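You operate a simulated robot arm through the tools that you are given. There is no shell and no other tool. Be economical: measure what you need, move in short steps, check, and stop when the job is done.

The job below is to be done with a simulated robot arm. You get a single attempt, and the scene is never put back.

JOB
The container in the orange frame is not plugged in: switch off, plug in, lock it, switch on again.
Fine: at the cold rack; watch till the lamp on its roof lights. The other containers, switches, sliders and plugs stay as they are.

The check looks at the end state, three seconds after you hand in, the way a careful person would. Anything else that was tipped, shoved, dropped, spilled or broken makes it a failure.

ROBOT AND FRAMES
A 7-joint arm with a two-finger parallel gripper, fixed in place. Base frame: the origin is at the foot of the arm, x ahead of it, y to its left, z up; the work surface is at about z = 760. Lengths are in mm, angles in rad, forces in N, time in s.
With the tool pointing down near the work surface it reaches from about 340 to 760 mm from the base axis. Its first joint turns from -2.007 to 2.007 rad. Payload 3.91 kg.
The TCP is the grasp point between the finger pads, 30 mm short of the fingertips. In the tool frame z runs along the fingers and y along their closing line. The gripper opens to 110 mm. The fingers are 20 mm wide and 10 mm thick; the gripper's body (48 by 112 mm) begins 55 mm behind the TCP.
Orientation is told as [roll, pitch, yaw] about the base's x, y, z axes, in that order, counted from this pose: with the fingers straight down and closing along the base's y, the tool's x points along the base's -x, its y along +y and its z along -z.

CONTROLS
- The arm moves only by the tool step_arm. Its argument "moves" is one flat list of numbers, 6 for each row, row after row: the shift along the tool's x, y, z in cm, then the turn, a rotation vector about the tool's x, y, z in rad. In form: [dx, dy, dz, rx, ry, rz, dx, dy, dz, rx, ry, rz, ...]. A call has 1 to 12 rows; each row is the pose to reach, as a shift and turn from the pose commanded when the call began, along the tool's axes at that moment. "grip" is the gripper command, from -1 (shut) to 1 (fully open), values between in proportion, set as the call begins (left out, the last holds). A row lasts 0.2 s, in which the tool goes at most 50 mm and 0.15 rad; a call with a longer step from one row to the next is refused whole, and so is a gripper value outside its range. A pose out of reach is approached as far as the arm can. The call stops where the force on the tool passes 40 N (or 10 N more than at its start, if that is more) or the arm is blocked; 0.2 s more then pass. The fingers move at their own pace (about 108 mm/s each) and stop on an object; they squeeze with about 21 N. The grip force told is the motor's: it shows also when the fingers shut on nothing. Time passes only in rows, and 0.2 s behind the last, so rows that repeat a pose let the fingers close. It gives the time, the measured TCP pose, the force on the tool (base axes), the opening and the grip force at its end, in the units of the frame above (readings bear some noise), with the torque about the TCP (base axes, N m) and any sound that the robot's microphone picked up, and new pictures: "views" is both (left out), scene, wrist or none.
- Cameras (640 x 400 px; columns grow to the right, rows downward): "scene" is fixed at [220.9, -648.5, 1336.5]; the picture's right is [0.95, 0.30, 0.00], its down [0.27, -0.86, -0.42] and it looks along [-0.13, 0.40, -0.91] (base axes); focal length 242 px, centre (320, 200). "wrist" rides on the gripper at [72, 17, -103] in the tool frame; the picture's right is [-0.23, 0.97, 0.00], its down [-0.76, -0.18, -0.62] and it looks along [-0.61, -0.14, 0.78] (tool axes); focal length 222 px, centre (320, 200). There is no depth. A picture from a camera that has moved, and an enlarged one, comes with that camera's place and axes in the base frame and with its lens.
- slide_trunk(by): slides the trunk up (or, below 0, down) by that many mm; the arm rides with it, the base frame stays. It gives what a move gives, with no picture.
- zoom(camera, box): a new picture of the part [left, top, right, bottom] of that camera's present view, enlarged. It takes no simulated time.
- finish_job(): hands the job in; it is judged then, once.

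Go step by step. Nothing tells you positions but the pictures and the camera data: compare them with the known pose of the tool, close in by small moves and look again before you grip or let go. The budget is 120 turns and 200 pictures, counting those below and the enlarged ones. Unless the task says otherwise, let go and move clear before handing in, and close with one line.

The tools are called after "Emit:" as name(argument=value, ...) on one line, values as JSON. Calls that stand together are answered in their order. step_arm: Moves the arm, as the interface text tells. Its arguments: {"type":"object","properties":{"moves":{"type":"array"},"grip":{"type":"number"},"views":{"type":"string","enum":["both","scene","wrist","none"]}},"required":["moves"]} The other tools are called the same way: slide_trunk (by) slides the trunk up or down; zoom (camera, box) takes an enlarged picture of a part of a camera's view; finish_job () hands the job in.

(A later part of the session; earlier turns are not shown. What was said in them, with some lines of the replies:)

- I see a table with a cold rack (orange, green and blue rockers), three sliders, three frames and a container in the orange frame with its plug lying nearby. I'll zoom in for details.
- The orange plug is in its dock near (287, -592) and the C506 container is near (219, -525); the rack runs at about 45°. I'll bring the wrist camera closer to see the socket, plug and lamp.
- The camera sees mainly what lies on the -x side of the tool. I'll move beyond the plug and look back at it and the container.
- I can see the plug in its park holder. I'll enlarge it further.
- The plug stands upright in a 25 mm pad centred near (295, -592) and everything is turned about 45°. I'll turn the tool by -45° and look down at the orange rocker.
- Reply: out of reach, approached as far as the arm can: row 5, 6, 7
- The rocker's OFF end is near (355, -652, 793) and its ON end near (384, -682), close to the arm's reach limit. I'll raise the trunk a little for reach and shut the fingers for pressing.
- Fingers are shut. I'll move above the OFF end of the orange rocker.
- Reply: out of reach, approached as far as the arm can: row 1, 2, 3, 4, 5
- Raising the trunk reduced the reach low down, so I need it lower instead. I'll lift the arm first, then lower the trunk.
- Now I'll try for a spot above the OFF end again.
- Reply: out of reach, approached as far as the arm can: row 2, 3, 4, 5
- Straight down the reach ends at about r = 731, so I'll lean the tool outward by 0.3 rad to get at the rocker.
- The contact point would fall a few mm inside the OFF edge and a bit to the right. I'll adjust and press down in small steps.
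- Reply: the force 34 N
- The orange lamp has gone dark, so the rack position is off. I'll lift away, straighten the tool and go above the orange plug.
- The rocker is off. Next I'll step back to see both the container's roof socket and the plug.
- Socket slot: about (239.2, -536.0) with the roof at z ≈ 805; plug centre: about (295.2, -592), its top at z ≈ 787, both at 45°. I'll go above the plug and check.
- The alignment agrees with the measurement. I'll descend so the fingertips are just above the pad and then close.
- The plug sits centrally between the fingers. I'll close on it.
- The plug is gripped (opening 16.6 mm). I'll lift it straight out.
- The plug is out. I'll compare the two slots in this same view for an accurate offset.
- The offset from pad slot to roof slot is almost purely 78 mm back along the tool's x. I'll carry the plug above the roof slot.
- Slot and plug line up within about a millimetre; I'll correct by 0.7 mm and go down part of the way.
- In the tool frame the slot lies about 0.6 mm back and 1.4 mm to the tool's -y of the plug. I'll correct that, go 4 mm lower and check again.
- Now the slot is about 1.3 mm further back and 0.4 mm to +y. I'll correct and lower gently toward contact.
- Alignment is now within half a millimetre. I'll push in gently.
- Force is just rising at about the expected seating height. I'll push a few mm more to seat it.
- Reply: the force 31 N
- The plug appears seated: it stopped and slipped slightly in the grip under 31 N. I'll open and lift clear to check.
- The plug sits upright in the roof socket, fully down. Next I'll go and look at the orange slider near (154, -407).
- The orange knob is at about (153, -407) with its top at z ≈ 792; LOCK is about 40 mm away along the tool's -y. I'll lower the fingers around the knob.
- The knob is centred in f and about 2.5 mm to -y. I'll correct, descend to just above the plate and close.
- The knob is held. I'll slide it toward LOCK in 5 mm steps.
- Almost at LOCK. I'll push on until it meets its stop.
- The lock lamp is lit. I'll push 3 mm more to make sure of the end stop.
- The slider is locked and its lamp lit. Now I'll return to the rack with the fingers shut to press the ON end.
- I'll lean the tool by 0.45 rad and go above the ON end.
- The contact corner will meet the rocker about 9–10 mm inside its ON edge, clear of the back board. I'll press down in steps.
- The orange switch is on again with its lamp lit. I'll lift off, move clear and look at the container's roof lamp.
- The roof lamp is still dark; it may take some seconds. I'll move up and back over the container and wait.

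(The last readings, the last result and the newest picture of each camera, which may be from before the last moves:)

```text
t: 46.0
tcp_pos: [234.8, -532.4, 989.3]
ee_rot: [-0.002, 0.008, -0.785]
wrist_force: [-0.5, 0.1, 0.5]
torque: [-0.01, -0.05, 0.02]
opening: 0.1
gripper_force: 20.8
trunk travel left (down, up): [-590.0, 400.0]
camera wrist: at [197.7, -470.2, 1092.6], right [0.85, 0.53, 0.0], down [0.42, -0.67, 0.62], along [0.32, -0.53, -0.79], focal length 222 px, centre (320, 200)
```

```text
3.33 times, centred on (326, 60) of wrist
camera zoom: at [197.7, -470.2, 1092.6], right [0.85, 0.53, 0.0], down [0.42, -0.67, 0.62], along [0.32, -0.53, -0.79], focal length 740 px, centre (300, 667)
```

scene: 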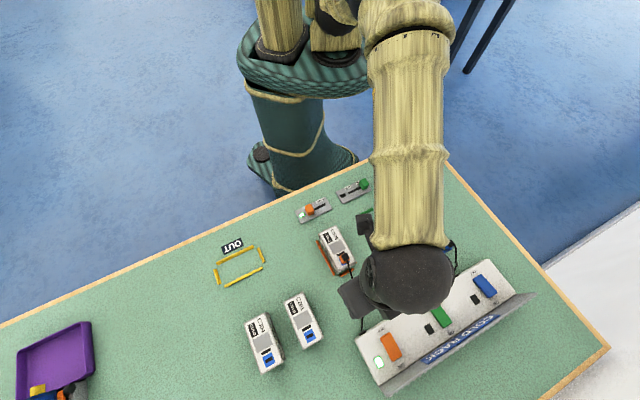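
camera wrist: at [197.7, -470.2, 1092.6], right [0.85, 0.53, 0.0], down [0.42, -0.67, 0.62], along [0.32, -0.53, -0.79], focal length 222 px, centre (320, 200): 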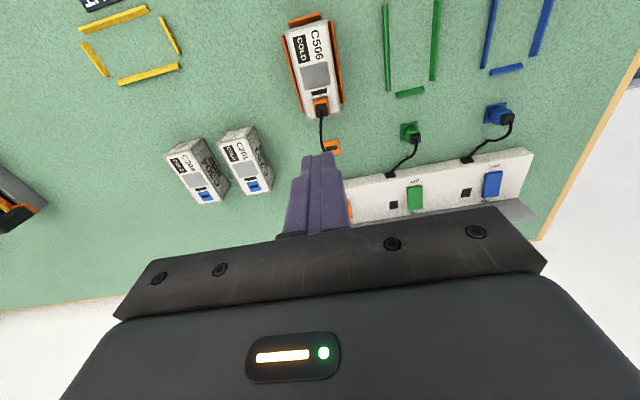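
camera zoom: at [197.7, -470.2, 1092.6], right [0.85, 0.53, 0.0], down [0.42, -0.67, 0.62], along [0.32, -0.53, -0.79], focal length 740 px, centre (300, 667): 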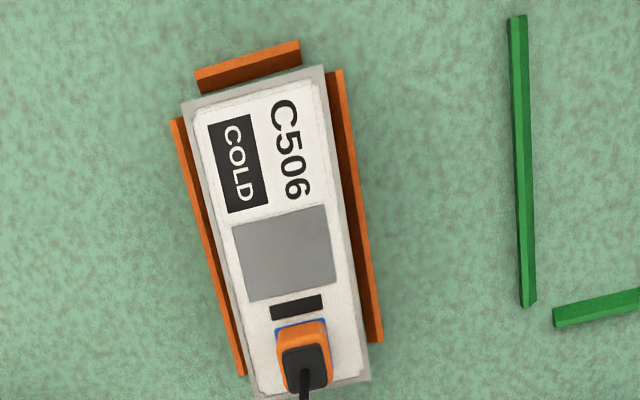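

Still dark about 4 s after switching on. I'll wait some more.

Emit:
step_arm(moves=[0, 0, 0, 0, 0, 0, 0, 0, 0, 0, 0, 0, 0, 0, 0, 0, 0, 0, 0, 0, 0, 0, 0, 0, 0, 0, 0, 0, 0, 0, 0, 0, 0, 0, 0, 0, 0, 0, 0, 0, 0, 0, 0, 0, 0, 0, 0, 0, 0, 0, 0, 0, 0, 0, 0, 0, 0, 0, 0, 0, 0, 0, 0, 0, 0, 0, 0, 0, 0, 0, 0, 0], views="none")

Emit:
step_arm(moves=[0, 0, 0, 0, 0, 0, 0, 0, 0, 0, 0, 0, 0, 0, 0, 0, 0, 0, 0, 0, 0, 0, 0, 0, 0, 0, 0, 0, 0, 0, 0, 0, 0, 0, 0, 0, 0, 0, 0, 0, 0, 0, 0, 0, 0, 0, 0, 0, 0, 0, 0, 0, 0, 0, 0, 0, 0, 0, 0, 0, 0, 0, 0, 0, 0, 0, 0, 0, 0, 0, 0, 0], views="wrist")

Emit:
zoom(camera="wrist", box=[270, 50, 366, 110])

```text
t: 48.6
tcp_pos: [236.5, -532.8, 989.0]
ee_rot: [-0.003, 0.008, -0.786]
wrist_force: [0.1, 0.6, -0.6]
torque: [-0.01, 0.02, -0.05]
opening: 0.2
gripper_force: 20.4
trunk travel left (down, up): [-590.0, 400.0]
```

```text
t: 51.2
tcp_pos: [235.8, -530.2, 989.0]
ee_rot: [-0.002, 0.007, -0.786]
wrist_force: [0.6, -0.2, 0.1]
torque: [0.03, -0.02, 0.01]
opening: 0.1
gripper_force: 20.7
trunk travel left (down, up): [-590.0, 400.0]
camera wrist: at [197.7, -470.2, 1092.6], right [0.85, 0.53, 0.0], down [0.42, -0.67, 0.62], along [0.32, -0.53, -0.79], focal length 222 px, centre (320, 200)
```

wrist: 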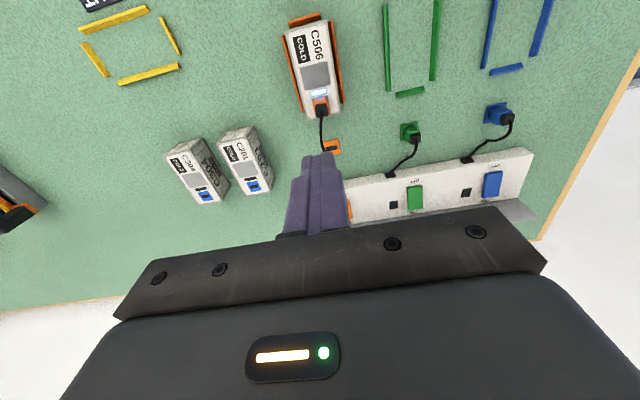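

```text
6.67 times, centred on (318, 80) of wrist
camera zoom: at [197.7, -470.2, 1092.6], right [0.85, 0.53, 0.0], down [0.42, -0.67, 0.62], along [0.32, -0.53, -0.79], focal length 1481 px, centre (333, 1000)
```

zoom: 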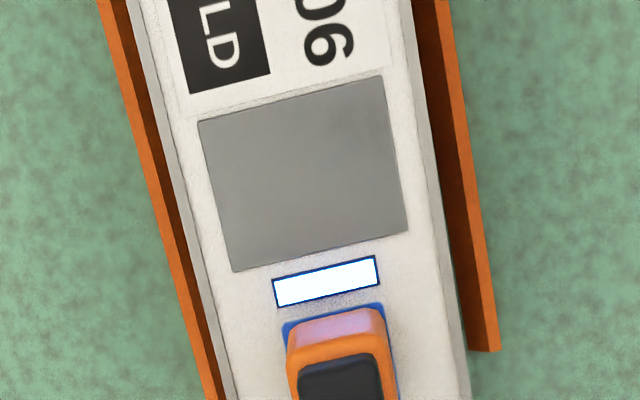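

The roof lamp on C506 is lit, the slider is locked, the switch is on, and the arm is clear. I'm handing the job in.

Emit:
finish_job()

```text
The job is handed in.
```

Container C506 in the orange frame is plugged in, locked and switched on again; its roof lamp lit within about 9 seconds of switching on, and I touched no other container, switch, slider or plug.
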